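You operate a simulated robot arm through the tools that you are given. There is no shell and no other tool. Be economical: measure what you need, move in short steps, check, and stop when the job is done.

The job below is to be done with a simulated two-armed robot. You get a single attempt, and the scene is never put back.

## Task
Pull the bung from the drum adaptor, grease its lower end and tray both.
Fine: hold the adaptor still as you pull; dip that end in the grease tin; both go on the assembly tray.

The check looks at the end state, three seconds after you hand in, the way a careful person would. Anything else that was tipped, shoved, dropped, spilled or broken makes it a failure.

## Robot
Two 7-joint arms with fingered hands on one trunk, on a base that drives. Base frame: it is fixed to the floor where the robot stands at the start and does not move with it; the origin is under the middle of the robot, x ahead of it, y to its left, z up; the surface under the hand at the start is at about z = 0.85. Lengths are in m, angles in degrees, forces in N, time in s.
The left shoulder is at the start at [0.083, 0.125, 1.094], the right one opposite. With the tool pointing down near the work surface each hand reaches from about 0.46 to 0.82 m from the robot's upright axis, wherever it stands, measured 20 degrees to its own side. Places, roughly: assembly tray inside [0.5, 0.3, 0.9]; grease tin [0.7, 0.2, 0.9]. Payload 3.6 kg a hand.
The tool frame of a hand sits at the grasp point between the pads (the TCP): z along the fingers, y along the line on which they close. The tips reach 0.03 m beyond it. The gripper opens to 0.104 m. The gripper's body begins 0.035 m behind the TCP. The gripper is a hand of 4 fingers: y runs from the thumb to the fingers, the wrist lies at [-0.015, -0.104, -0.178] in the tool frame, and closing takes about 1.5 s.
Orientation is told as [roll, pitch, yaw] about the base's x, y, z axes, in that order, counted from this pose: with the fingers straight down and the wrist toward the robot, the tool's x, y and z point along [0, 1, 0], [1, 0, 0] and [0, 0, -1] of the base frame.

## Interface
- The arms move only by the tool play_rows. It takes "left_motion", "right_motion" or both (then of equal length, played together; a hand with none holds still); each is a list of rows, each a list of 3 entries, a list of its own where there are three numbers: the shift along the tool's x, y, z in units of 150 mm (1.0 is 150 mm), then the turn, a rotation vector about the tool's x, y, z in units of 180 degrees (1.0 is 180 degrees), then the opening, from 0 (shut) to 1 (fully open). In form: [[[tx, ty, tz], [ax, ay, az], claw], ...]. A call has 1 to 12 rows; each row is the pose to reach, as a shift and turn from the pose commanded when the call began, along the tool's axes at that moment. A call with a number of a shift or a turn outside -1 to 1 is refused whole. Rows are played at 5 a second. More than 0.05 m and 8.6 degrees between two rows, or a gripper value outside its range, and nothing of the call is played. Where a pose cannot be reached the arm comes as near as it can. A force on the tool above 40 N (or 10 N above the force at the start of the call, whichever is more), or a blocked arm, ends the call early, and 0.2 s more pass. Each finger travels about 0.072 m/s and halts on what it meets, pressing with about 25 N; the grip force reading is that of the motor and also rises with nothing between the fingers. The clock runs only during rows and for 0.2 s after the last one: add rows that repeat a pose to give the fingers time. It gives the time, the measured TCP pose, the force on the tool (base axes), the opening and the grip force at its end, in the units of the frame above (readings bear some noise), with the torque about the TCP (base axes, N m) and any sound that the robot's microphone picked up.
- Cameras (640 x 400 px; columns grow to the right, rows downward): "scene" is now at [0.1964, 0.0243, 1.2606]; the picture's right is [0.35, -0.94, 0.00], its down [-0.33, -0.12, -0.94] and it looks along [0.88, 0.33, -0.35] (base axes); focal length 214 px, centre (320, 200). "left" rides on the left gripper at [-0.061, -0.092, -0.13] in its tool frame; the picture's right is [-0.81, -0.27, 0.52], its down [0.53, -0.71, 0.46] and it looks along [0.24, 0.65, 0.72] (tool axes); focal length 275 px, centre (320, 200). "right" rides on the right gripper at [0.061, -0.092, -0.13] in its tool frame; the picture's right is [-0.81, 0.28, -0.52], its down [-0.53, -0.71, 0.46] and it looks along [-0.24, 0.64, 0.72] (tool axes); focal length 275 px, centre (320, 200). There is no depth. A picture from a camera that has moved, and an enlarged one, comes with that camera's place and axes in the base frame and with its lens. The place of the scene camera against the robot may be out by one fixed shift of up to 0.018 m in any direction.
- get_image(camera): a new picture of that camera. No time passes.
- move_column(by): slides the trunk up (or, below 0, down) by that many m; the arms and the scene camera ride with it, the base frame stays. It gives what a move gives, with no picture.
- base_move(legs): drives the robot by 1 to 6 legs, each [ahead, left, turn to the left] in m, m and degrees, along the robot's own axes; the way and the turn of a leg run together, so that a leg with both is an arc; at most 1.5 m and 180 degrees a leg. The arms and the cameras ride along, it lands a little off, and it stops where it bumps. It gives what a move gives.
- set_grasp(shape, hand): the hand has 4 fingers and takes this shape, open, in about a second: jaw (thumb against the fingers, like two jaws); tri (thumb and two fingers); tip (a fingertip pinch); poke (one finger out to press); point (the index stretched); flat (the hand flat); cup (the hand cupped); fist (a fist). The gripper value then closes the fingers along that shape, each until it touches; the sizes above hold for jaw. It gives what a move gives, with no picture.
- turn_head(pan, tilt): turns the head with the scene camera to pan (to the left, within 80 degrees either way) and tilt (down, from -29 to 69), counted from straight ahead of the robot. It gives what a move gives.
- enlarge(camera, box): a new picture of the part [left, top, right, bottom] of that camera's present view, enlarged. No time passes.
- job_done(): hands the job in; it is judged then, once.

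Go step by step. Nothing tells you exact positions but the pictures and the camera data: compare them with the known pose of the tool, close in by small moves and look again before you grip or let go. The budget is 120 turns and 100 pictures, counting those below and the enlarged ones. Unless the task says otherwise, let go and move clear before handing in, and close with one line.

The tools are called after ">>>" as name(argument=value, ...) on one line, values as JSON. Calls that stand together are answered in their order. play_rows: Moves the arms, as the interface text tells. Its arguments: {"type":"object","properties":{"left_motion":{"type":"array","items":{"type":"array"}},"right_motion":{"type":"array","items":{"type":"array"}}},"required":[]} The other tools are called the same way: move_column (by) slides the trunk up or down; set_grasp (shape, hand) gives the hand a shape; base_move (legs) drives the base; turn_head (pan, tilt) turns the head that bears the scene camera; get_image (camera) takes a picture; enlarge (camera, box) takes an enlarged picture of a part of a camera's view; job_done () hands the job in.

At the start:

```text
clock: 0.0
left_tcp_pos: [0.4723, 0.3345, 1.1523]
left_ee_rot: [-0.1, 0.0, 0.0]
left_force: [0.4, -0.2, 0.2]
left_ft_torque: [0.01, 0.0, -0.01]
left_grip_width: 0.1037
left_finger_force: 0.2
left_shape: jaw
right_tcp_pos: [0.4179, -0.0263, 1.185]
right_ee_rot: [0.1, -0.1, 0.1]
right_force: [1.2, 0.1, 0.2]
right_ft_torque: [0.01, 0.0, -0.01]
right_grip_width: 0.1034
right_finger_force: 0.1
right_shape: jaw
trunk travel left (down, up): [-0.325, 0.211]
robot x, y, heading: [0.0004, 0.0031, 0.1]
head pan, tilt: [20.3, 20.5]
```

scene: 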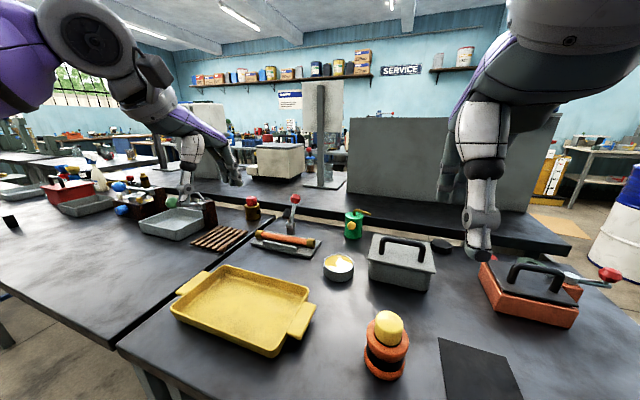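
right: 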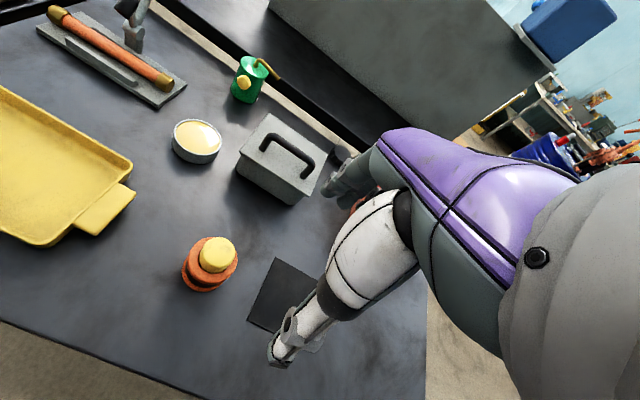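
left: 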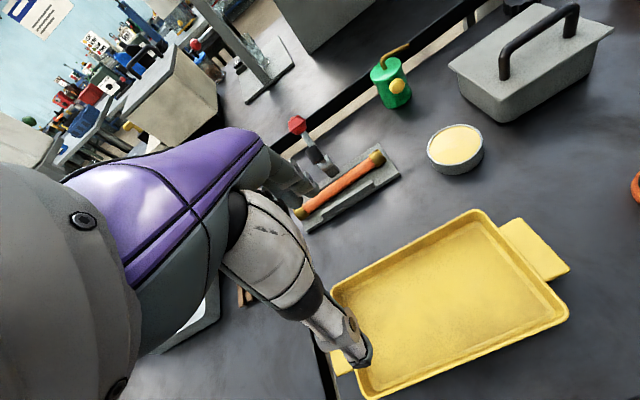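

I see an orange object with a yellow knob near [0.48, 0.01, 0.9], probably the adaptor with its bung. The yellow tray and the round tin are ahead to the left. I'll look closer before moving.

>>> enlarge(camera="scene", box=[320, 290, 460, 400])

>>> enlarge(camera="right", box=[140, 100, 340, 320])

>>> enlarge(camera="scene", box=[230, 180, 440, 310])

```text
3.64 times, centred on (390, 345) of scene
camera zoom: at [0.1964, 0.0243, 1.2606], right [0.35, -0.94, 0.0], down [-0.33, -0.12, -0.94], along [0.88, 0.33, -0.35], focal length 780 px, centre (66, -327)
```

zoom: 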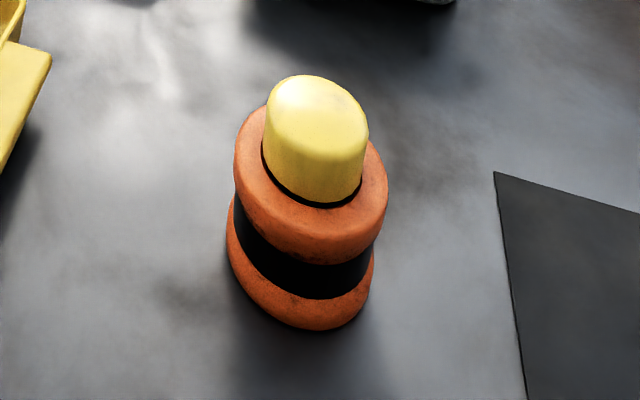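

```text
1.82 times, centred on (240, 210) of right
camera zoom: at [0.3263, 0.0339, 1.3178], right [0.28, -0.81, 0.52], down [-0.71, -0.53, -0.46], along [0.64, -0.24, -0.72], focal length 500 px, centre (466, 182)
```

zoom: 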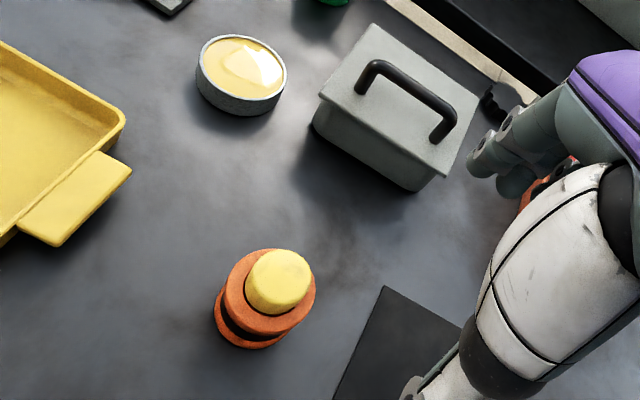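

```text
3.05 times, centred on (335, 245) of scene
camera zoom: at [0.1964, 0.0243, 1.2606], right [0.35, -0.94, 0.0], down [-0.33, -0.12, -0.94], along [0.88, 0.33, -0.35], focal length 654 px, centre (274, 63)
```

zoom: 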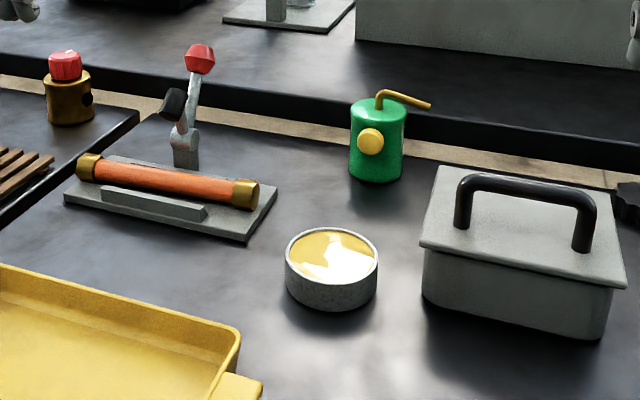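

The adaptor stands at roughly [0.475, 0.015], with the bung top at about z 0.965. My plan is for the right hand to hold the adaptor from the right side, while the left hand pulls the bung from above, dips it and trays it. I'll swing the right hand out and tilt it first.

>>> play_rows(right_motion=[[[-0.1, 0.03, 0], [0, 0.035, 0], 1], [[-0.2, 0.06, 0], [0, 0.07, 0], 1], [[-0.3, 0.1, 0.0], [0, 0.11, 0], 1], [[-0.4, 0.14, 0.1], [0, 0.15, 0], 1], [[-0.5, 0.18, 0.2], [0, 0.19, 0], 1], [[-0.6, 0.2, 0.3], [0, 0.23, 0], 1], [[-0.7, 0.24, 0.45], [0, 0.27, 0], 1], [[-0.8, 0.28, 0.6], [0, 0.3, 0], 1], [[-0.9, 0.32, 0.75], [0, 0.33, 0], 1], [[-1, 0.36, 0.9], [0, 0.36, 0], 1], [[-1, 0.38, 1], [0, 0.39, 0], 1], [[-1, 0.38, 1], [0, 0.39, 0], 1]])

>>> turn_head(pan=0, tilt=45)

>>> get_image(camera="scene")

>>> get_image(camera="right")

```text
clock: 2.6
left_tcp_pos: [0.4727, 0.3332, 1.153]
left_ee_rot: [0.0, -0.1, -0.1]
left_force: [-0.2, 0.1, 0.2]
left_ft_torque: [0.0, 0.01, 0.03]
left_grip_width: 0.1036
left_finger_force: 0.1
left_shape: jaw
right_tcp_pos: [0.4755, -0.1757, 1.0361]
right_ee_rot: [70.2, -0.1, 0.0]
right_force: [-1.3, -0.7, -0.3]
right_ft_torque: [0.01, 0.02, 0.02]
right_grip_width: 0.1034
right_finger_force: 0.1
right_shape: jaw
trunk travel left (down, up): [-0.325, 0.211]
robot x, y, heading: [-0.0007, 0.0012, 0.2]
head pan, tilt: [20.3, 20.5]
```

```text
clock: 3.5
left_tcp_pos: [0.4721, 0.3338, 1.1532]
left_ee_rot: [0.1, 0.0, 0.0]
left_force: [0.7, -1.1, 0.4]
left_ft_torque: [0.0, 0.0, 0.01]
left_grip_width: 0.1037
left_finger_force: 0.1
left_shape: jaw
right_tcp_pos: [0.4765, -0.1754, 1.035]
right_ee_rot: [70.2, 0.0, 0.1]
right_force: [0.0, -0.3, -0.2]
right_ft_torque: [0.02, 0.0, -0.02]
right_grip_width: 0.1035
right_finger_force: 0.0
right_shape: jaw
trunk travel left (down, up): [-0.325, 0.211]
robot x, y, heading: [0.001, -0.0001, 0.2]
head pan, tilt: [0.0, 45.0]
```

```text
93 pictures are left
camera scene: at [0.1905, -0.008, 1.2229], right [0.0, -1.0, 0.0], down [-0.71, 0.0, -0.71], along [0.71, 0.0, -0.71], focal length 214 px, centre (320, 200)
```

scene: 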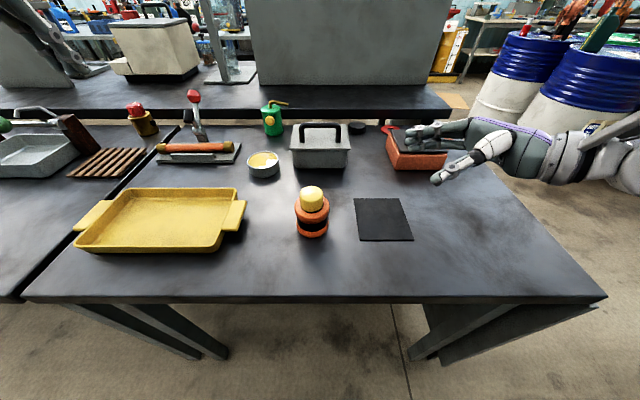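

```text
92 pictures are left
camera right: at [0.3836, -0.278, 1.1397], right [0.28, -0.76, -0.59], down [-0.71, 0.25, -0.66], along [0.64, 0.6, -0.47], focal length 275 px, centre (320, 200)
```

right: 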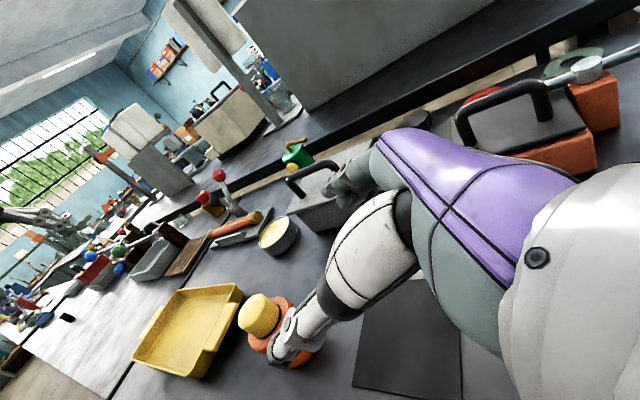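

The right hand is tilted and clear. Next I'll enlarge both views to triangulate the adaptor with the arm camera.

>>> enlarge(camera="right", box=[210, 270, 350, 380])

>>> enlarge(camera="scene", box=[270, 170, 370, 250])

>>> enlarge(camera="scene", box=[380, 100, 560, 220])

```text
3.64 times, centred on (280, 325) of right
camera zoom: at [0.3836, -0.278, 1.1397], right [0.28, -0.76, -0.59], down [-0.71, 0.25, -0.66], along [0.64, 0.6, -0.47], focal length 1001 px, centre (466, -254)
```

zoom: 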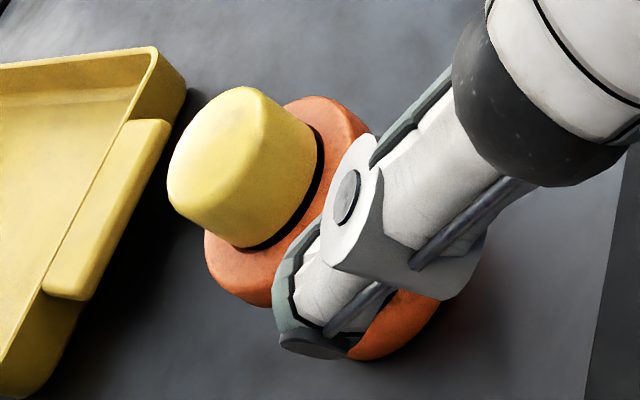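

```text
5.00 times, centred on (320, 210) of scene
camera zoom: at [0.1905, -0.008, 1.2229], right [0.0, -1.0, 0.0], down [-0.71, 0.0, -0.71], along [0.71, 0.0, -0.71], focal length 1072 px, centre (320, 150)
```

zoom: 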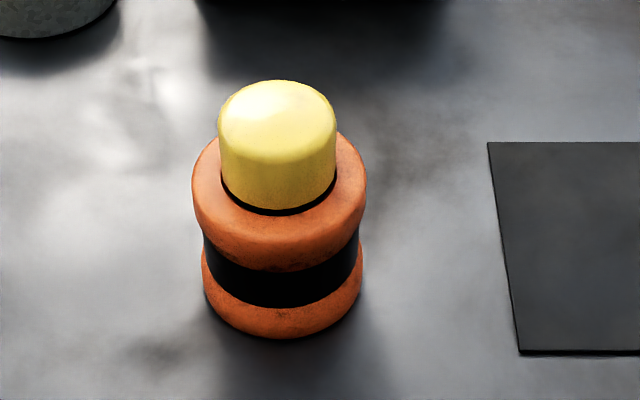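

```text
3.33 times, centred on (470, 160) of scene
camera zoom: at [0.1905, -0.008, 1.2229], right [0.0, -1.0, 0.0], down [-0.71, 0.0, -0.71], along [0.71, 0.0, -0.71], focal length 715 px, centre (-180, 333)
```

zoom: 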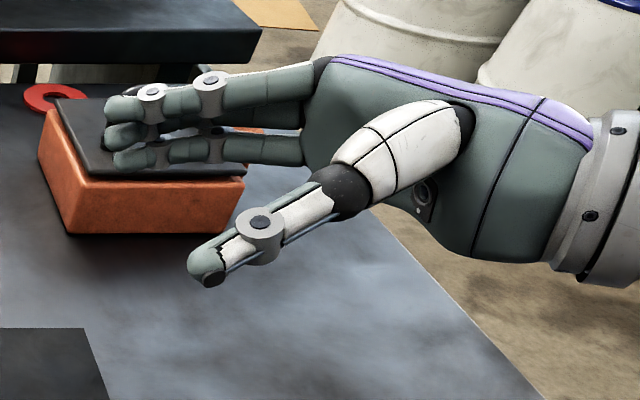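

I measure the adaptor axis near [0.474, 0.012], flange top at z ≈ 0.916 with diameter 0.068, and bung knob 0.046 in diameter with its top at ≈ 0.955. The table is at ≈ 0.85. I'll bring the right hand lower and flatter beside the adaptor, then check.

>>> play_rows(right_motion=[[[-0.12, 0, 0.15], [0, 0.015, 0], 1], [[-0.24, 0, 0.3], [0, 0.03, 0], 1], [[-0.36, 0, 0.45], [0, 0.045, 0], 1], [[-0.49, 0, 0.604], [0, 0.056, 0], 1], [[-0.49, 0, 0.604], [0, 0.056, 0], 1]])

>>> enlarge(camera="scene", box=[260, 130, 500, 280])

>>> get_image(camera="right")

>>> get_image(camera="left")

```text
clock: 4.7
left_tcp_pos: [0.4722, 0.3338, 1.1536]
left_ee_rot: [0.0, 0.0, -0.2]
left_force: [-0.9, -0.2, 0.6]
left_ft_torque: [0.0, 0.01, 0.03]
left_grip_width: 0.1038
left_finger_force: 0.0
left_shape: jaw
right_tcp_pos: [0.4788, -0.1165, 0.9363]
right_ee_rot: [80.3, 0.1, 0.0]
right_force: [0.8, -0.1, 0.0]
right_ft_torque: [-0.03, -0.01, 0.03]
right_grip_width: 0.1039
right_finger_force: 0.1
right_shape: jaw
trunk travel left (down, up): [-0.325, 0.211]
robot x, y, heading: [-0.0009, 0.0021, 0.2]
head pan, tilt: [0.0, 45.0]
```

```text
2.67 times, centred on (380, 205) of scene
camera zoom: at [0.1904, -0.0082, 1.2228], right [0.0, -1.0, 0.0], down [-0.71, 0.0, -0.71], along [0.71, 0.0, -0.71], focal length 572 px, centre (160, 187)
```

zoom: 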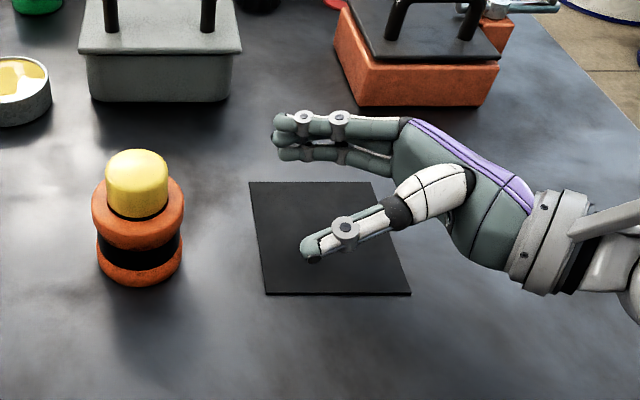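

```text
87 pictures are left
camera right: at [0.3856, -0.2346, 1.0205], right [0.28, -0.65, -0.71], down [-0.71, 0.36, -0.6], along [0.65, 0.67, -0.36], focal length 275 px, centre (320, 200)
```

right: 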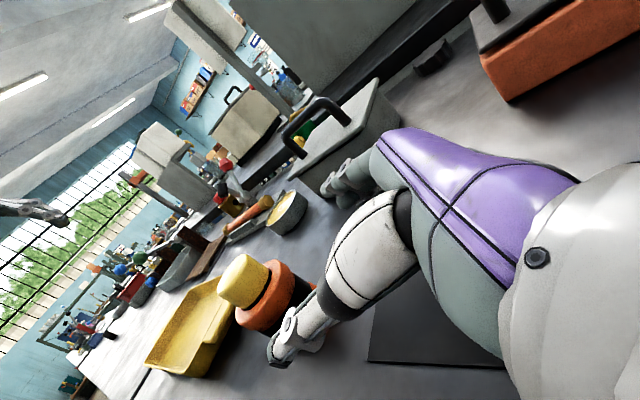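

```text
86 pictures are left
camera left: at [0.3812, 0.2734, 1.2838], right [-0.27, -0.81, -0.52], down [-0.71, 0.53, -0.46], along [0.65, 0.24, -0.72], focal length 275 px, centre (320, 200)
```

left: 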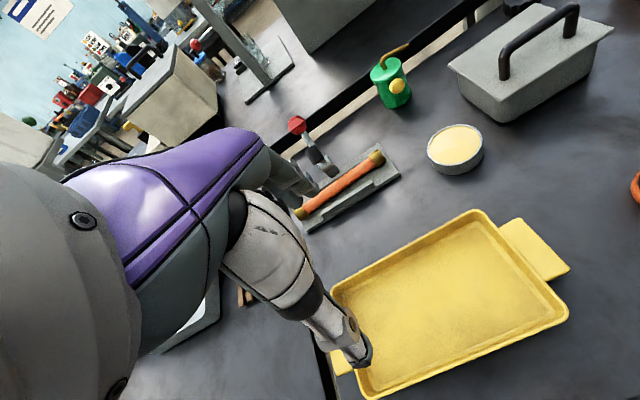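

The right hand is aligned in x. I'll lower it to holding height just short of the adaptor and check.

>>> play_rows(right_motion=[[[-0.15, -0.02, 0.12], [0, 0, 0], 1], [[-0.287, -0.033, 0.254], [0, 0, 0], 1], [[-0.287, -0.033, 0.254], [0, 0, 0], 1]])

>>> enlarge(camera="scene", box=[270, 140, 430, 240])

>>> enlarge(camera="right", box=[180, 130, 400, 370])

```text
clock: 5.5
left_tcp_pos: [0.4672, 0.3335, 1.1554]
left_ee_rot: [0.0, -0.4, 0.0]
left_force: [0.0, 0.7, -0.9]
left_ft_torque: [0.0, -0.01, -0.01]
left_grip_width: 0.1037
left_finger_force: 0.1
left_shape: jaw
right_tcp_pos: [0.4669, -0.0878, 0.8952]
right_ee_rot: [80.2, -0.9, -0.2]
right_force: [-0.4, 0.5, 0.1]
right_ft_torque: [-0.04, -0.01, 0.03]
right_grip_width: 0.1037
right_finger_force: 0.0
right_shape: jaw
trunk travel left (down, up): [-0.325, 0.211]
robot x, y, heading: [0.0003, 0.0005, -0.2]
head pan, tilt: [0.0, 45.0]
```

```text
4.00 times, centred on (350, 190) of scene
camera zoom: at [0.184, -0.0082, 1.2242], right [0.0, -1.0, 0.0], down [-0.7, 0.0, -0.71], along [0.71, 0.0, -0.7], focal length 858 px, centre (200, 240)
```

zoom: 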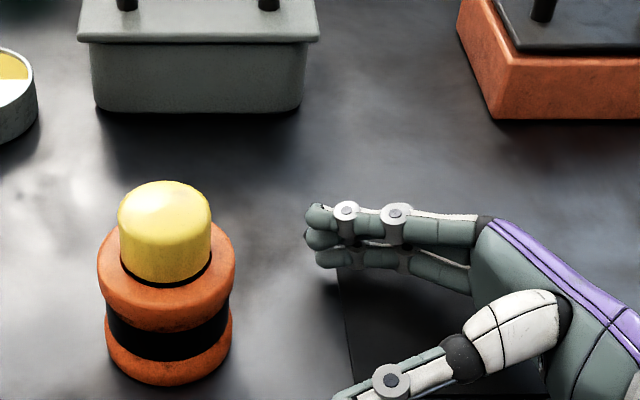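

```text
1.67 times, centred on (290, 250) of right
camera zoom: at [0.3731, -0.2052, 0.9767], right [0.28, -0.65, -0.71], down [-0.7, 0.36, -0.61], along [0.65, 0.67, -0.36], focal length 459 px, centre (370, 117)
```

zoom: 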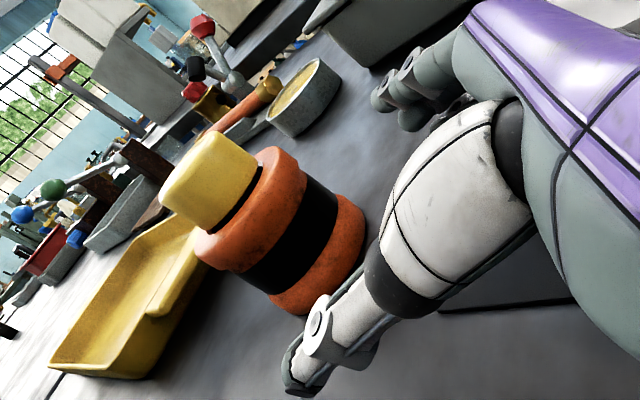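

The whole trunk tilted slightly (left hand and camera moved), so part of the right arm may be pressing on the table. I'll look at the arm.

>>> turn_head(pan=-45, tilt=50)

>>> get_image(camera="scene")

```text
clock: 6.6
left_tcp_pos: [0.4666, 0.3344, 1.156]
left_ee_rot: [-0.1, -0.4, 0.0]
left_force: [0.0, 0.1, -0.8]
left_ft_torque: [0.01, -0.02, 0.02]
left_grip_width: 0.1034
left_finger_force: 0.3
left_shape: jaw
right_tcp_pos: [0.4681, -0.0872, 0.8934]
right_ee_rot: [80.2, -0.7, -0.1]
right_force: [-0.1, 0.8, -0.8]
right_ft_torque: [-0.03, 0.02, -0.03]
right_grip_width: 0.1037
right_finger_force: 0.0
right_shape: jaw
trunk travel left (down, up): [-0.325, 0.211]
robot x, y, heading: [-0.0025, 0.0027, 0.0]
head pan, tilt: [-45.0, 50.0]
```

```text
83 pictures are left
camera scene: at [0.1567, -0.0622, 1.217], right [-0.71, -0.71, 0.0], down [-0.54, 0.54, -0.65], along [0.46, -0.45, -0.76], focal length 214 px, centre (320, 200)
```

scene: 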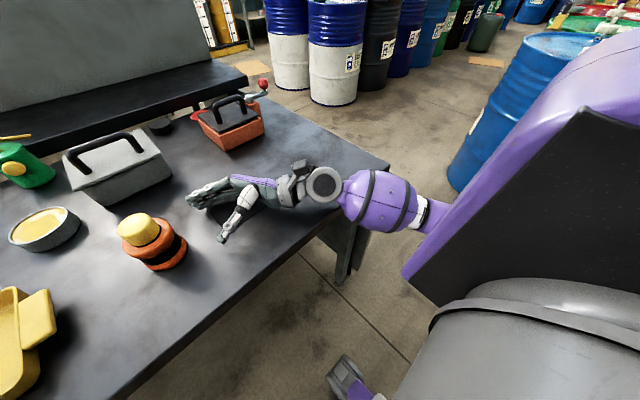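

The purple forearm is pressing on the table edge because the elbow is low. I'll raise the trunk so the elbow sits higher, then come down again.

>>> move_column(by=0.16)

>>> get_image(camera="scene")

```text
clock: 8.4
left_tcp_pos: [0.4735, 0.3342, 1.312]
left_ee_rot: [0.1, 0.0, 0.0]
left_force: [-0.1, -0.3, 0.3]
left_ft_torque: [0.01, -0.02, -0.01]
left_grip_width: 0.1034
left_finger_force: 0.0
left_shape: jaw
right_tcp_pos: [0.472, -0.0851, 1.0452]
right_ee_rot: [80.2, 0.2, 0.0]
right_force: [-0.5, -0.4, 0.8]
right_ft_torque: [0.01, 0.01, 0.04]
right_grip_width: 0.1038
right_finger_force: 0.0
right_shape: jaw
trunk travel left (down, up): [-0.485, 0.051]
robot x, y, heading: [0.0004, -0.0006, -0.0]
head pan, tilt: [-45.0, 50.0]
```

```text
82 pictures are left
camera scene: at [0.1051, -0.0625, 1.388], right [-0.71, -0.71, 0.0], down [-0.54, 0.54, -0.64], along [0.45, -0.45, -0.77], focal length 214 px, centre (320, 200)
```

scene: 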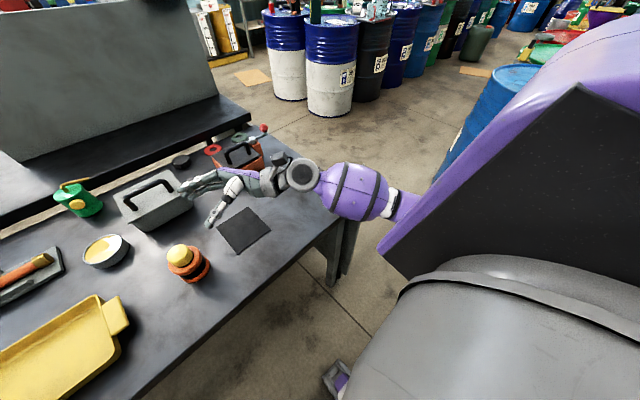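

The press is gone. I'll lower the hand again with the higher shoulder and watch for the trunk tilting.

>>> play_rows(right_motion=[[[-0.23, 0, 0.04], [0, 0, 0], 1], [[-0.46, 0, 0.08], [0, 0, 0], 1], [[-0.69, 0, 0.12], [0, 0, 0], 1], [[-0.92, 0, 0.162], [0, 0, 0], 1], [[-0.92, 0, 0.162], [0, 0, 0], 1]])

>>> get_image(camera="scene")

```text
clock: 9.6
left_tcp_pos: [0.4725, 0.3337, 1.3137]
left_ee_rot: [0.0, -0.1, 0.0]
left_force: [0.3, 0.2, 0.8]
left_ft_torque: [-0.01, 0.02, -0.02]
left_grip_width: 0.1036
left_finger_force: 0.0
left_shape: jaw
right_tcp_pos: [0.4679, -0.0871, 0.9451]
right_ee_rot: [79.9, -0.3, 0.2]
right_force: [-0.3, 1.1, 0.6]
right_ft_torque: [0.0, -0.01, -0.01]
right_grip_width: 0.1038
right_finger_force: 0.0
right_shape: jaw
right hand out of reach, approached as far as the arm can: row 3, 4, 5
trunk travel left (down, up): [-0.485, 0.051]
robot x, y, heading: [-0.0006, -0.0044, 0.3]
head pan, tilt: [-45.0, 50.0]
```

```text
81 pictures are left
camera scene: at [0.1048, -0.0625, 1.3881], right [-0.71, -0.71, 0.0], down [-0.54, 0.54, -0.64], along [0.45, -0.45, -0.77], focal length 214 px, centre (320, 200)
```

scene: 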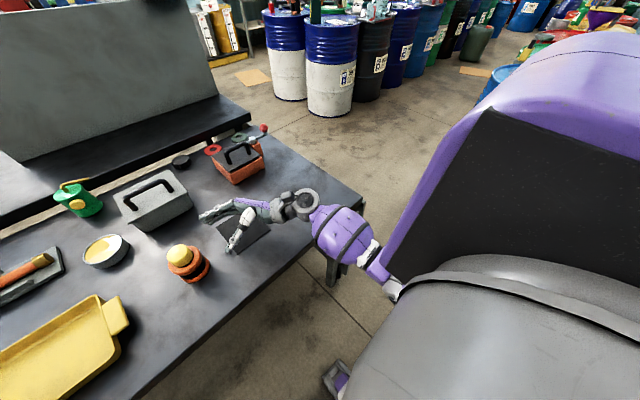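

That's out of reach with the trunk so high. A middle trunk height should clear the edge and still reach, so I'll lift the hand, then lower the trunk by half.

>>> play_rows(right_motion=[[[0.25, 0, -0.04], [0, -0.02, 0], 1], [[0.5, 0, -0.08], [0, -0.044, 0], 1], [[0.75, 0, -0.13], [0, -0.044, 0], 1], [[0.75, 0, -0.13], [0, -0.044, 0], 1]])

>>> move_column(by=-0.08)

>>> turn_head(pan=-20, tilt=50)

```text
clock: 10.6
left_tcp_pos: [0.4733, 0.3354, 1.3115]
left_ee_rot: [0.0, 0.0, -0.1]
left_force: [-0.7, 0.0, -0.8]
left_ft_torque: [0.03, -0.01, 0.05]
left_grip_width: 0.1038
left_finger_force: 0.1
left_shape: jaw
right_tcp_pos: [0.4674, -0.0882, 1.0584]
right_ee_rot: [72.3, 0.0, 0.0]
right_force: [0.2, 0.1, 0.2]
right_ft_torque: [0.02, -0.01, -0.01]
right_grip_width: 0.1037
right_finger_force: 0.0
right_shape: jaw
trunk travel left (down, up): [-0.485, 0.051]
robot x, y, heading: [-0.0004, 0.0019, 0.3]
head pan, tilt: [-45.0, 50.0]
```

```text
clock: 11.8
left_tcp_pos: [0.4728, 0.3335, 1.2334]
left_ee_rot: [0.0, -0.1, 0.1]
left_force: [0.2, 0.9, 0.5]
left_ft_torque: [-0.02, -0.02, 0.0]
left_grip_width: 0.1038
left_finger_force: 0.1
left_shape: jaw
right_tcp_pos: [0.4676, -0.0888, 0.9793]
right_ee_rot: [72.5, -0.1, -0.1]
right_force: [-0.2, -1.1, -0.7]
right_ft_torque: [0.01, 0.01, -0.01]
right_grip_width: 0.1039
right_finger_force: 0.1
right_shape: jaw
trunk travel left (down, up): [-0.405, 0.131]
robot x, y, heading: [-0.0026, -0.0009, 0.1]
head pan, tilt: [-45.0, 50.0]
```

```text
clock: 12.7
left_tcp_pos: [0.473, 0.3333, 1.2327]
left_ee_rot: [0.0, 0.0, -0.1]
left_force: [0.1, 0.5, -0.3]
left_ft_torque: [-0.01, 0.01, -0.01]
left_grip_width: 0.1035
left_finger_force: 0.1
left_shape: jaw
right_tcp_pos: [0.4683, -0.0892, 0.9793]
right_ee_rot: [72.4, 0.0, 0.0]
right_force: [-0.1, 0.0, -0.6]
right_ft_torque: [0.01, -0.02, 0.02]
right_grip_width: 0.1039
right_finger_force: 0.1
right_shape: jaw
trunk travel left (down, up): [-0.405, 0.131]
robot x, y, heading: [-0.0014, 0.0023, -0.2]
head pan, tilt: [-20.0, 50.0]
```

Now I'll descend to holding height beside the adaptor.

>>> play_rows(right_motion=[[[-0.2, 0.01, 0.06], [0, 0, 0], 1], [[-0.4, 0.02, 0.12], [0, 0, 0], 1], [[-0.546, 0.033, 0.173], [0, 0, 0], 1], [[-0.546, 0.033, 0.173], [0, 0, 0], 1]])

>>> get_image(camera="scene")

>>> enlarge(camera="right", box=[180, 130, 400, 370])

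```text
clock: 13.7
left_tcp_pos: [0.4728, 0.3341, 1.2319]
left_ee_rot: [-0.1, -0.1, 0.0]
left_force: [-0.5, 0.0, 0.3]
left_ft_torque: [0.01, -0.01, -0.03]
left_grip_width: 0.1037
left_finger_force: 0.1
left_shape: jaw
right_tcp_pos: [0.472, -0.0878, 0.8921]
right_ee_rot: [72.4, -0.1, 0.0]
right_force: [-0.3, 1.0, 0.2]
right_ft_torque: [-0.01, 0.05, 0.01]
right_grip_width: 0.1039
right_finger_force: 0.1
right_shape: jaw
trunk travel left (down, up): [-0.405, 0.131]
robot x, y, heading: [0.0019, 0.0034, -0.2]
head pan, tilt: [-20.0, 50.0]
```

```text
80 pictures are left
camera scene: at [0.1625, -0.0345, 1.2962], right [-0.34, -0.94, 0.0], down [-0.72, 0.26, -0.64], along [0.6, -0.22, -0.77], focal length 214 px, centre (320, 200)
```

scene: 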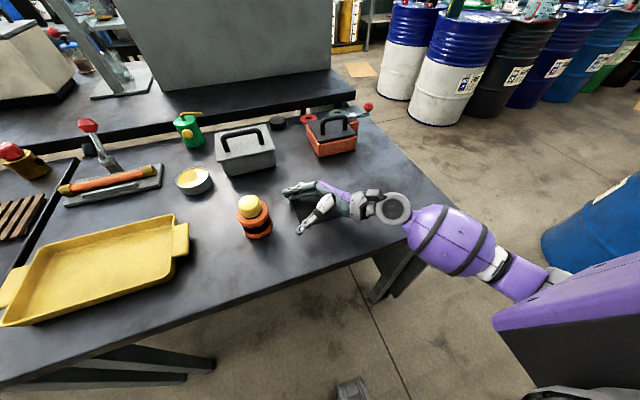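

```text
1.67 times, centred on (290, 250) of right
camera zoom: at [0.3799, -0.1941, 0.9926], right [0.28, -0.74, -0.62], down [-0.71, 0.27, -0.65], along [0.65, 0.62, -0.45], focal length 459 px, centre (370, 117)
```

zoom: 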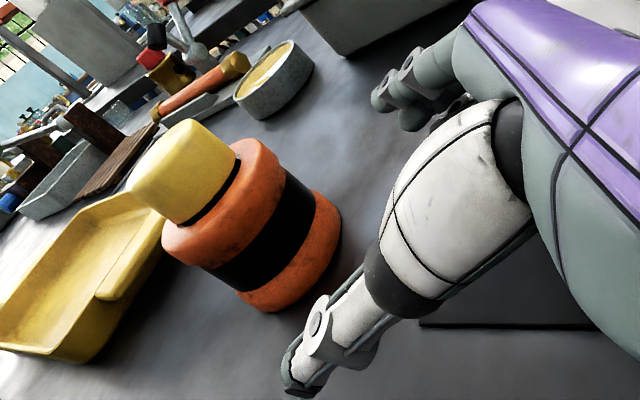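

The pose is reached with no contact. The adaptor axis is at about [0.476, 0.013], and I'll advance around it.

>>> play_rows(right_motion=[[[0.043, 0.02, 0.135], [0, 0, 0], 1], [[0.086, 0.02, 0.27], [0, 0, 0], 1], [[0.128, 0.02, 0.405], [0, 0, 0], 1], [[0.171, 0.02, 0.54], [0, 0, 0], 1], [[0.171, 0.02, 0.54], [0, 0, 0], 1]])

>>> enlarge(camera="scene", box=[200, 160, 360, 260])

>>> enlarge(camera="right", box=[180, 130, 400, 370])

```text
clock: 14.9
left_tcp_pos: [0.4736, 0.3332, 1.2329]
left_ee_rot: [0.1, 0.0, 0.0]
left_force: [-0.4, 0.4, -0.7]
left_ft_torque: [-0.02, -0.01, -0.02]
left_grip_width: 0.1037
left_finger_force: 0.1
left_shape: jaw
right_tcp_pos: [0.4745, -0.0032, 0.8926]
right_ee_rot: [72.4, -0.1, 0.0]
right_force: [-0.1, 0.9, 1.0]
right_ft_torque: [-0.01, 0.01, 0.01]
right_grip_width: 0.1038
right_finger_force: 0.1
right_shape: jaw
trunk travel left (down, up): [-0.405, 0.131]
robot x, y, heading: [0.0004, 0.0023, -0.1]
head pan, tilt: [-20.0, 50.0]
```

```text
4.00 times, centred on (280, 210) of scene
camera zoom: at [0.1624, -0.0347, 1.2962], right [-0.34, -0.94, 0.0], down [-0.72, 0.26, -0.64], along [0.6, -0.22, -0.77], focal length 858 px, centre (480, 160)
```

zoom: 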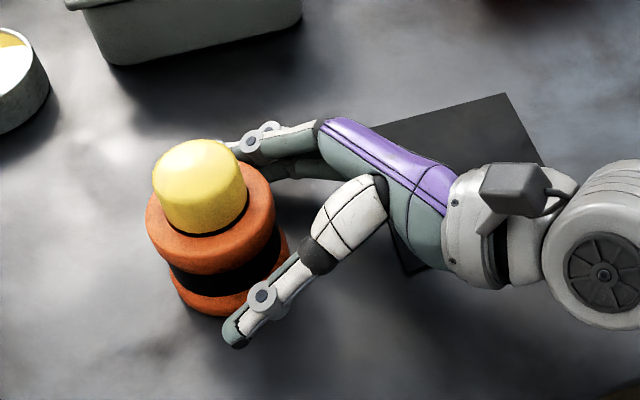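

```text
1.67 times, centred on (290, 250) of right
camera zoom: at [0.3819, -0.1089, 0.9921], right [0.28, -0.74, -0.62], down [-0.71, 0.27, -0.65], along [0.64, 0.62, -0.45], focal length 459 px, centre (370, 117)
```

zoom: 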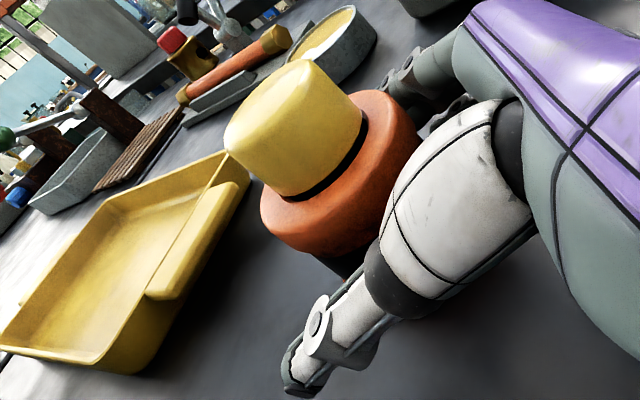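

The fingers straddle the adaptor evenly, so I'll close the right hand on it.

>>> play_rows(right_motion=[[[0, 0, 0], [0, 0, 0], 0.8], [[0, 0, 0], [0, 0, 0], 0.65], [[0, 0, 0], [0, 0, 0], 0.5], [[0, 0, 0], [0, 0, 0], 0.4], [[0, 0, 0], [0, 0, 0], 0.4], [[0, 0, 0], [0, 0, 0], 0.4]])

>>> enlarge(camera="scene", box=[200, 160, 360, 260])

>>> enlarge(camera="right", box=[180, 130, 400, 370])

```text
clock: 16.3
left_tcp_pos: [0.473, 0.3348, 1.2328]
left_ee_rot: [0.0, 0.0, 0.0]
left_force: [-0.6, -0.2, -0.4]
left_ft_torque: [0.04, 0.02, -0.01]
left_grip_width: 0.1038
left_finger_force: 0.0
left_shape: jaw
right_tcp_pos: [0.475, -0.003, 0.8922]
right_ee_rot: [72.5, -0.1, 0.0]
right_force: [-0.2, 1.5, -0.6]
right_ft_torque: [-0.04, -0.05, 0.03]
right_grip_width: 0.0611
right_finger_force: 24.6
right_shape: jaw
trunk travel left (down, up): [-0.405, 0.131]
robot x, y, heading: [0.0001, 0.0003, 0.3]
head pan, tilt: [-20.0, 50.0]
```

```text
4.00 times, centred on (280, 210) of scene
camera zoom: at [0.1625, -0.0343, 1.2962], right [-0.34, -0.94, 0.0], down [-0.72, 0.26, -0.64], along [0.6, -0.22, -0.77], focal length 858 px, centre (480, 160)
```

zoom: 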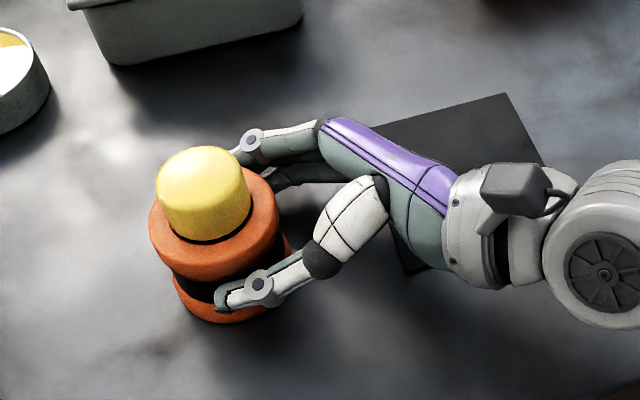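

```text
1.67 times, centred on (290, 250) of right
camera zoom: at [0.3819, -0.1088, 0.9921], right [0.28, -0.74, -0.62], down [-0.71, 0.27, -0.65], along [0.64, 0.62, -0.45], focal length 459 px, centre (370, 117)
```

zoom: 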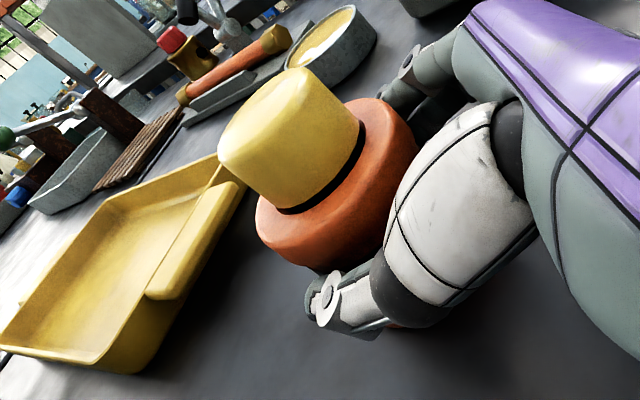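

The adaptor is gripped at its waist. I'll bring the left hand above the bung at about [0.472, 0.013], staying high.

>>> play_rows(left_motion=[[[-0.25, 0, 0.1], [0, 0, 0], 1], [[-0.5, 0, 0.2], [0, 0, 0], 1], [[-0.75, 0, 0.3], [0, 0, 0], 1], [[-1, 0, 0.4], [0, 0, 0], 1]])

>>> play_rows(left_motion=[[[-0.25, 0, 0.05], [0, 0, 0], 1], [[-0.5, 0, 0.1], [0, 0, 0], 1], [[-0.75, 0, 0.15], [0, 0, 0], 1], [[-1, 0, 0.2], [0, 0, 0], 1], [[-1, 0, 0.2], [0, 0, 0], 1]])

>>> get_image(camera="left")

>>> get_image(camera="scene")

```text
clock: 17.3
left_tcp_pos: [0.4747, 0.182, 1.1749]
left_ee_rot: [0.0, 0.0, 0.0]
left_force: [0.0, -0.5, -0.2]
left_ft_torque: [0.03, 0.01, 0.0]
left_grip_width: 0.1038
left_finger_force: 0.1
left_shape: jaw
right_tcp_pos: [0.4747, -0.004, 0.892]
right_ee_rot: [72.4, -0.1, 0.0]
right_force: [0.0, -0.5, -0.2]
right_ft_torque: [-0.04, -0.05, -0.01]
right_grip_width: 0.0609
right_finger_force: 24.6
right_shape: jaw
trunk travel left (down, up): [-0.405, 0.131]
robot x, y, heading: [-0.0001, 0.0004, 0.2]
head pan, tilt: [-20.0, 50.0]
```

```text
clock: 18.5
left_tcp_pos: [0.4743, 0.0411, 1.1454]
left_ee_rot: [-0.1, -0.2, 0.0]
left_force: [0.7, 0.5, -1.2]
left_ft_torque: [-0.01, 0.05, 0.02]
left_grip_width: 0.1039
left_finger_force: 0.0
left_shape: jaw
left hand out of reach, approached as far as the arm can: row 4, 5
right_tcp_pos: [0.4731, -0.0031, 0.8926]
right_ee_rot: [72.3, 0.1, 0.0]
right_force: [-1.3, -0.3, 0.4]
right_ft_torque: [-0.05, -0.07, -0.01]
right_grip_width: 0.0607
right_finger_force: 24.9
right_shape: jaw
trunk travel left (down, up): [-0.405, 0.131]
robot x, y, heading: [0.0019, 0.0036, 0.2]
head pan, tilt: [-20.0, 50.0]
```

```text
74 pictures are left
camera left: at [0.3819, -0.0184, 1.2768], right [-0.27, -0.81, -0.52], down [-0.71, 0.53, -0.46], along [0.65, 0.24, -0.72], focal length 275 px, centre (320, 200)
```

left: 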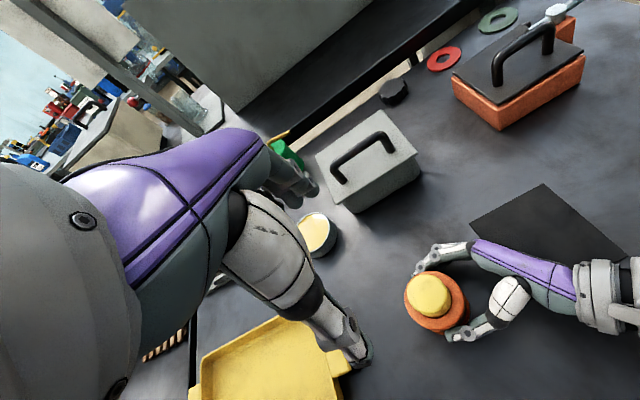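

```text
73 pictures are left
camera scene: at [0.162, -0.0344, 1.2962], right [-0.34, -0.94, 0.0], down [-0.72, 0.26, -0.64], along [0.6, -0.22, -0.77], focal length 214 px, centre (320, 200)
```

scene: 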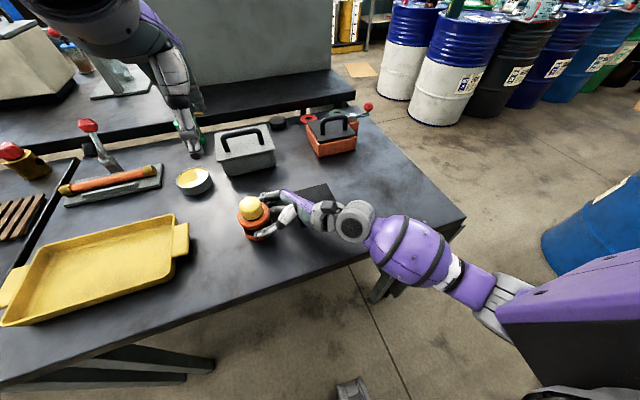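

The left arm can't come that far across so close to the body. The right hand will lift the held adaptor about 3 cm and carry it forward-left into shared reach.

>>> play_rows(right_motion=[[[0.06, 0, -0.02], [0, 0, 0], 0.4], [[0.127, 0, -0.04], [0, 0, 0], 0.4], [[0.19, 0.07, 0.08], [0, 0, 0], 0.4], [[0.25, 0.14, 0.2], [0, 0, 0], 0.4], [[0.311, 0.2, 0.321], [0, 0, 0], 0.4], [[0.311, 0.2, 0.321], [0, 0, 0], 0.4]])

>>> get_image(camera="scene")

>>> get_image(camera="left")

```text
clock: 19.9
left_tcp_pos: [0.474, 0.0429, 1.1452]
left_ee_rot: [-0.1, 0.0, 0.0]
left_force: [0.4, 0.2, -0.4]
left_ft_torque: [0.04, -0.01, 0.0]
left_grip_width: 0.1037
left_finger_force: 0.1
left_shape: jaw
right_tcp_pos: [0.5054, 0.0577, 0.921]
right_ee_rot: [72.5, 0.1, 0.0]
right_force: [0.6, -1.1, -4.5]
right_ft_torque: [-0.1, 0.01, 0.01]
right_grip_width: 0.0607
right_finger_force: 25.0
right_shape: jaw
trunk travel left (down, up): [-0.405, 0.131]
robot x, y, heading: [0.0046, 0.0007, 0.0]
head pan, tilt: [-20.0, 50.0]
```

```text
72 pictures are left
camera scene: at [0.1626, -0.0347, 1.2961], right [-0.34, -0.94, 0.0], down [-0.72, 0.26, -0.64], along [0.6, -0.22, -0.77], focal length 214 px, centre (320, 200)
```

scene: 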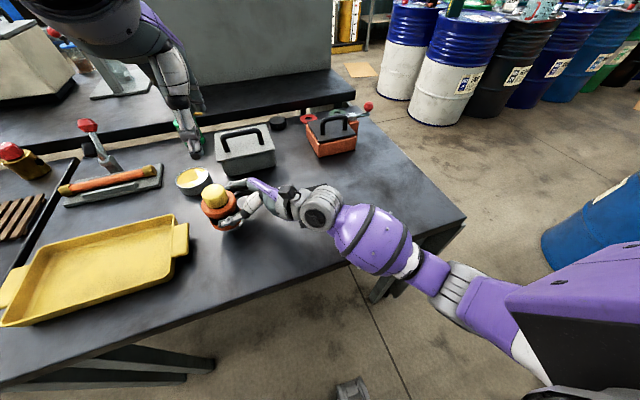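

```text
71 pictures are left
camera left: at [0.3823, -0.0187, 1.2763], right [-0.27, -0.81, -0.52], down [-0.71, 0.53, -0.46], along [0.65, 0.24, -0.72], focal length 275 px, centre (320, 200)
```

left: 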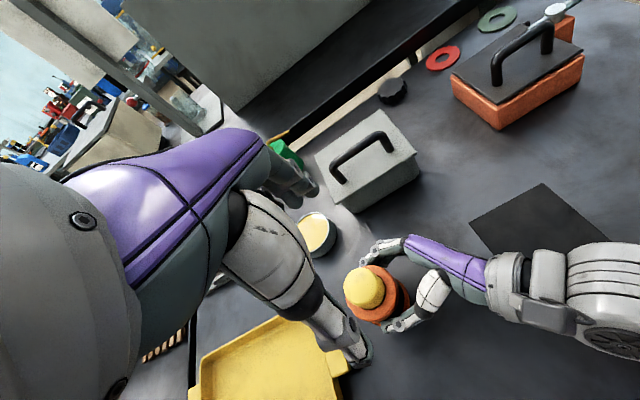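

The adaptor is lifted firmly (about 4.5 N). Next the left hand goes directly above the bung at about [0.503, 0.074], pausing high for a check.

>>> play_rows(left_motion=[[[0.1, 0.1, 0.1], [0, 0, 0], 1], [[0.207, 0.193, 0.2], [0, 0, 0], 1], [[0.207, 0.193, 0.35], [0, 0, 0], 1], [[0.207, 0.193, 0.433], [0, 0, 0], 1], [[0.207, 0.193, 0.433], [0, 0, 0], 1]])

>>> enlarge(camera="left", box=[260, 180, 480, 380])

>>> enlarge(camera="scene", box=[140, 130, 300, 250])

>>> enlarge(camera="right", box=[180, 100, 400, 340])

```text
clock: 21.1
left_tcp_pos: [0.5022, 0.0736, 1.0808]
left_ee_rot: [0.0, 0.0, 0.0]
left_force: [-0.2, 0.9, -0.2]
left_ft_torque: [0.0, -0.02, 0.02]
left_grip_width: 0.1036
left_finger_force: 0.0
left_shape: jaw
right_tcp_pos: [0.5052, 0.0588, 0.9204]
right_ee_rot: [72.4, 0.0, -0.1]
right_force: [0.2, 0.3, -4.9]
right_ft_torque: [-0.06, -0.02, 0.03]
right_grip_width: 0.061
right_finger_force: 24.5
right_shape: jaw
trunk travel left (down, up): [-0.405, 0.131]
robot x, y, heading: [0.0011, 0.0014, 0.1]
head pan, tilt: [-20.0, 50.0]
```

```text
2.00 times, centred on (370, 280) of left
camera zoom: at [0.41, 0.0137, 1.2105], right [-0.27, -0.81, -0.52], down [-0.71, 0.53, -0.46], along [0.65, 0.24, -0.72], focal length 551 px, centre (220, 40)
```

zoom: 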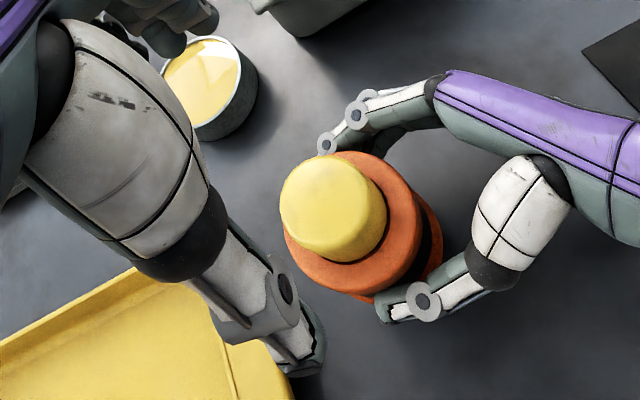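

```text
3.33 times, centred on (220, 190) of scene
camera zoom: at [0.1627, -0.0344, 1.2961], right [-0.34, -0.94, 0.0], down [-0.72, 0.26, -0.64], along [0.6, -0.22, -0.77], focal length 715 px, centre (653, 233)
```

zoom: 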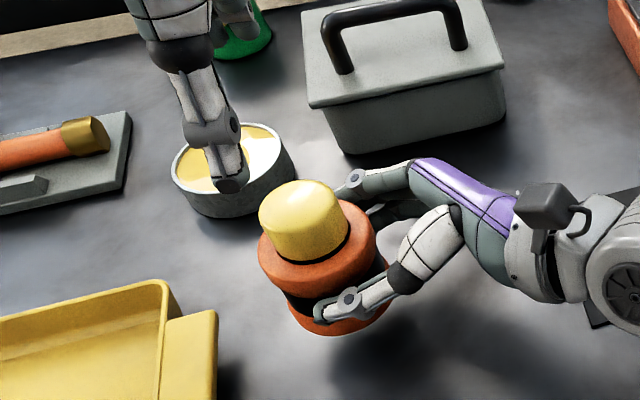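

```text
1.67 times, centred on (290, 220) of right
camera zoom: at [0.413, -0.0481, 1.022], right [0.27, -0.74, -0.62], down [-0.71, 0.27, -0.65], along [0.64, 0.62, -0.45], focal length 459 px, centre (370, 167)
```

zoom: 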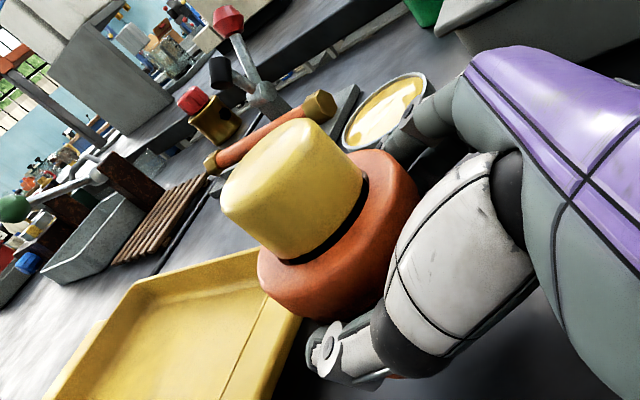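

The bung is centred under the left hand. I'll partly close the left hand to stay clear of the right fingers, and descend in stages.

>>> play_rows(left_motion=[[[0, 0.02, 0.0], [0, 0, 0], 0.85], [[0, 0.02, 0.1], [0, 0, 0], 0.72], [[0, 0.02, 0.2], [0, 0, 0], 0.7], [[0, 0.02, 0.3], [0, 0, 0], 0.7], [[0, 0.02, 0.38], [0, 0, 0], 0.7], [[0, 0.02, 0.38], [0, 0, 0], 0.7]])

>>> enlarge(camera="left", box=[220, 180, 480, 380])

>>> enlarge(camera="scene", box=[140, 100, 300, 250])

>>> enlarge(camera="right", box=[140, 40, 400, 340])

```text
clock: 22.5
left_tcp_pos: [0.5054, 0.0752, 1.0224]
left_ee_rot: [0.0, 0.0, -0.1]
left_force: [-0.6, 0.4, -0.7]
left_ft_torque: [0.02, 0.02, 0.02]
left_grip_width: 0.0733
left_finger_force: 0.0
left_shape: jaw
right_tcp_pos: [0.5059, 0.057, 0.9228]
right_ee_rot: [72.4, -0.1, 0.1]
right_force: [0.4, -0.4, -4.9]
right_ft_torque: [-0.07, -0.02, -0.03]
right_grip_width: 0.0607
right_finger_force: 25.1
right_shape: jaw
trunk travel left (down, up): [-0.405, 0.131]
robot x, y, heading: [0.0014, -0.0012, -0.1]
head pan, tilt: [-20.0, 50.0]
```

```text
2.00 times, centred on (350, 280) of left
camera zoom: at [0.4134, 0.0144, 1.1537], right [-0.27, -0.81, -0.52], down [-0.71, 0.53, -0.46], along [0.64, 0.24, -0.72], focal length 551 px, centre (260, 40)
```

zoom: 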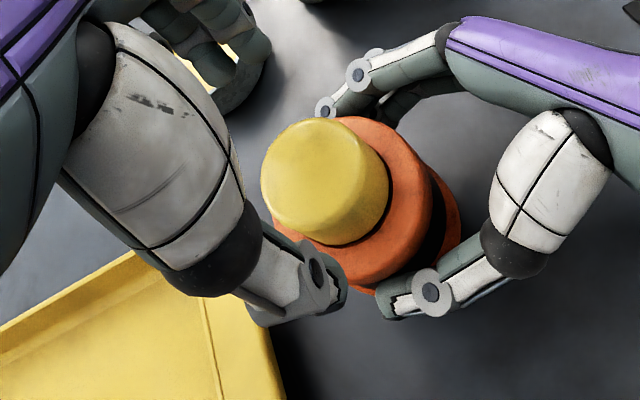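

```text
2.67 times, centred on (220, 175) of scene
camera zoom: at [0.1627, -0.0344, 1.2961], right [-0.34, -0.94, 0.0], down [-0.72, 0.26, -0.64], along [0.6, -0.22, -0.77], focal length 572 px, centre (587, 267)
```

zoom: 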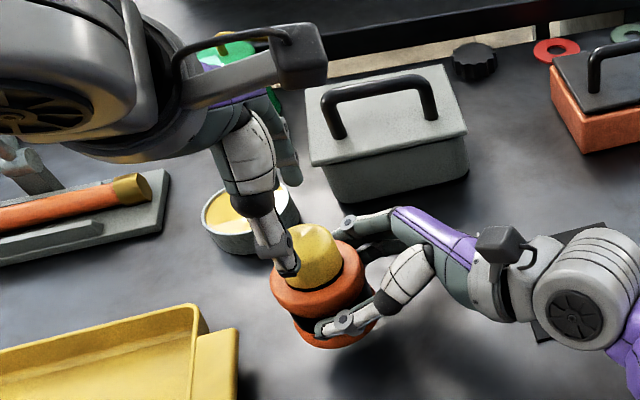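

```text
1.33 times, centred on (270, 190) of right
camera zoom: at [0.4129, -0.0481, 1.022], right [0.28, -0.74, -0.62], down [-0.71, 0.27, -0.65], along [0.64, 0.62, -0.45], focal length 367 px, centre (387, 213)
```

zoom: 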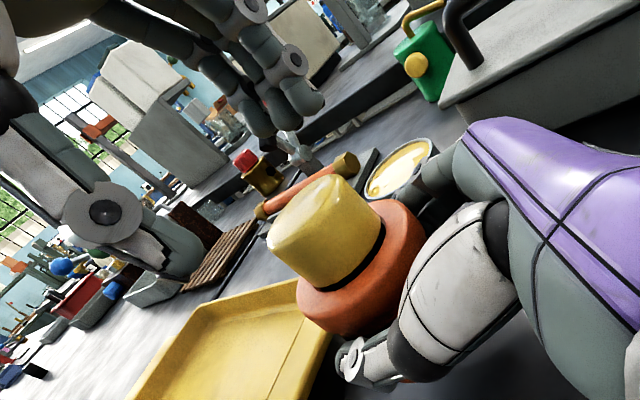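

The alignment looks good. I'll descend the rest of the way to z ≈ 0.988 and check.

>>> play_rows(left_motion=[[[0, 0, 0.1], [0, 0, 0], 0.7], [[0, 0, 0.18], [0, 0, 0], 0.7], [[0, 0, 0.23], [0, 0, 0], 0.7], [[0, 0, 0.23], [0, 0, 0], 0.7]])

>>> enlarge(camera="left", box=[220, 150, 480, 350])

>>> enlarge(camera="right", box=[140, 40, 400, 340])

```text
clock: 23.5
left_tcp_pos: [0.5053, 0.0735, 0.9876]
left_ee_rot: [0.0, 0.0, 0.0]
left_force: [0.3, -0.8, -1.0]
left_ft_torque: [-0.01, 0.05, 0.01]
left_grip_width: 0.0733
left_finger_force: 0.1
left_shape: jaw
right_tcp_pos: [0.5054, 0.0589, 0.9224]
right_ee_rot: [72.4, 0.0, 0.0]
right_force: [0.2, -0.6, -5.1]
right_ft_torque: [-0.07, 0.0, -0.02]
right_grip_width: 0.0611
right_finger_force: 24.3
right_shape: jaw
trunk travel left (down, up): [-0.405, 0.131]
robot x, y, heading: [-0.0019, -0.0018, 0.0]
head pan, tilt: [-20.0, 50.0]
```

```text
2.00 times, centred on (350, 250) of left
camera zoom: at [0.4134, 0.0134, 1.1186], right [-0.27, -0.81, -0.52], down [-0.71, 0.53, -0.46], along [0.64, 0.24, -0.72], focal length 551 px, centre (260, 100)
```

zoom: 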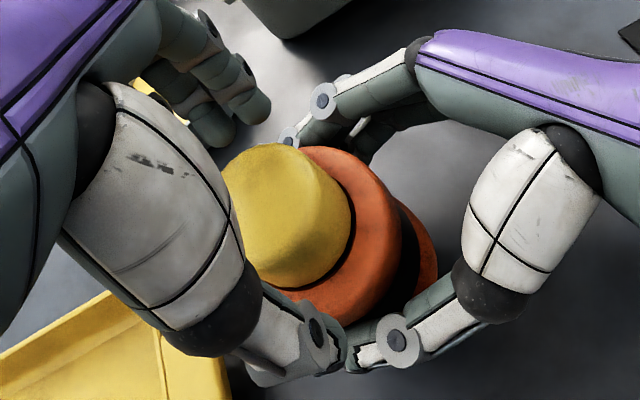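

```text
1.33 times, centred on (270, 190) of right
camera zoom: at [0.4129, -0.0481, 1.022], right [0.28, -0.74, -0.62], down [-0.71, 0.27, -0.65], along [0.64, 0.62, -0.45], focal length 367 px, centre (387, 213)
```

zoom: 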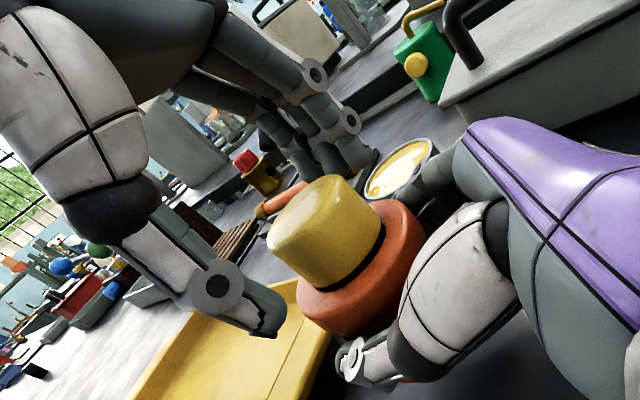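

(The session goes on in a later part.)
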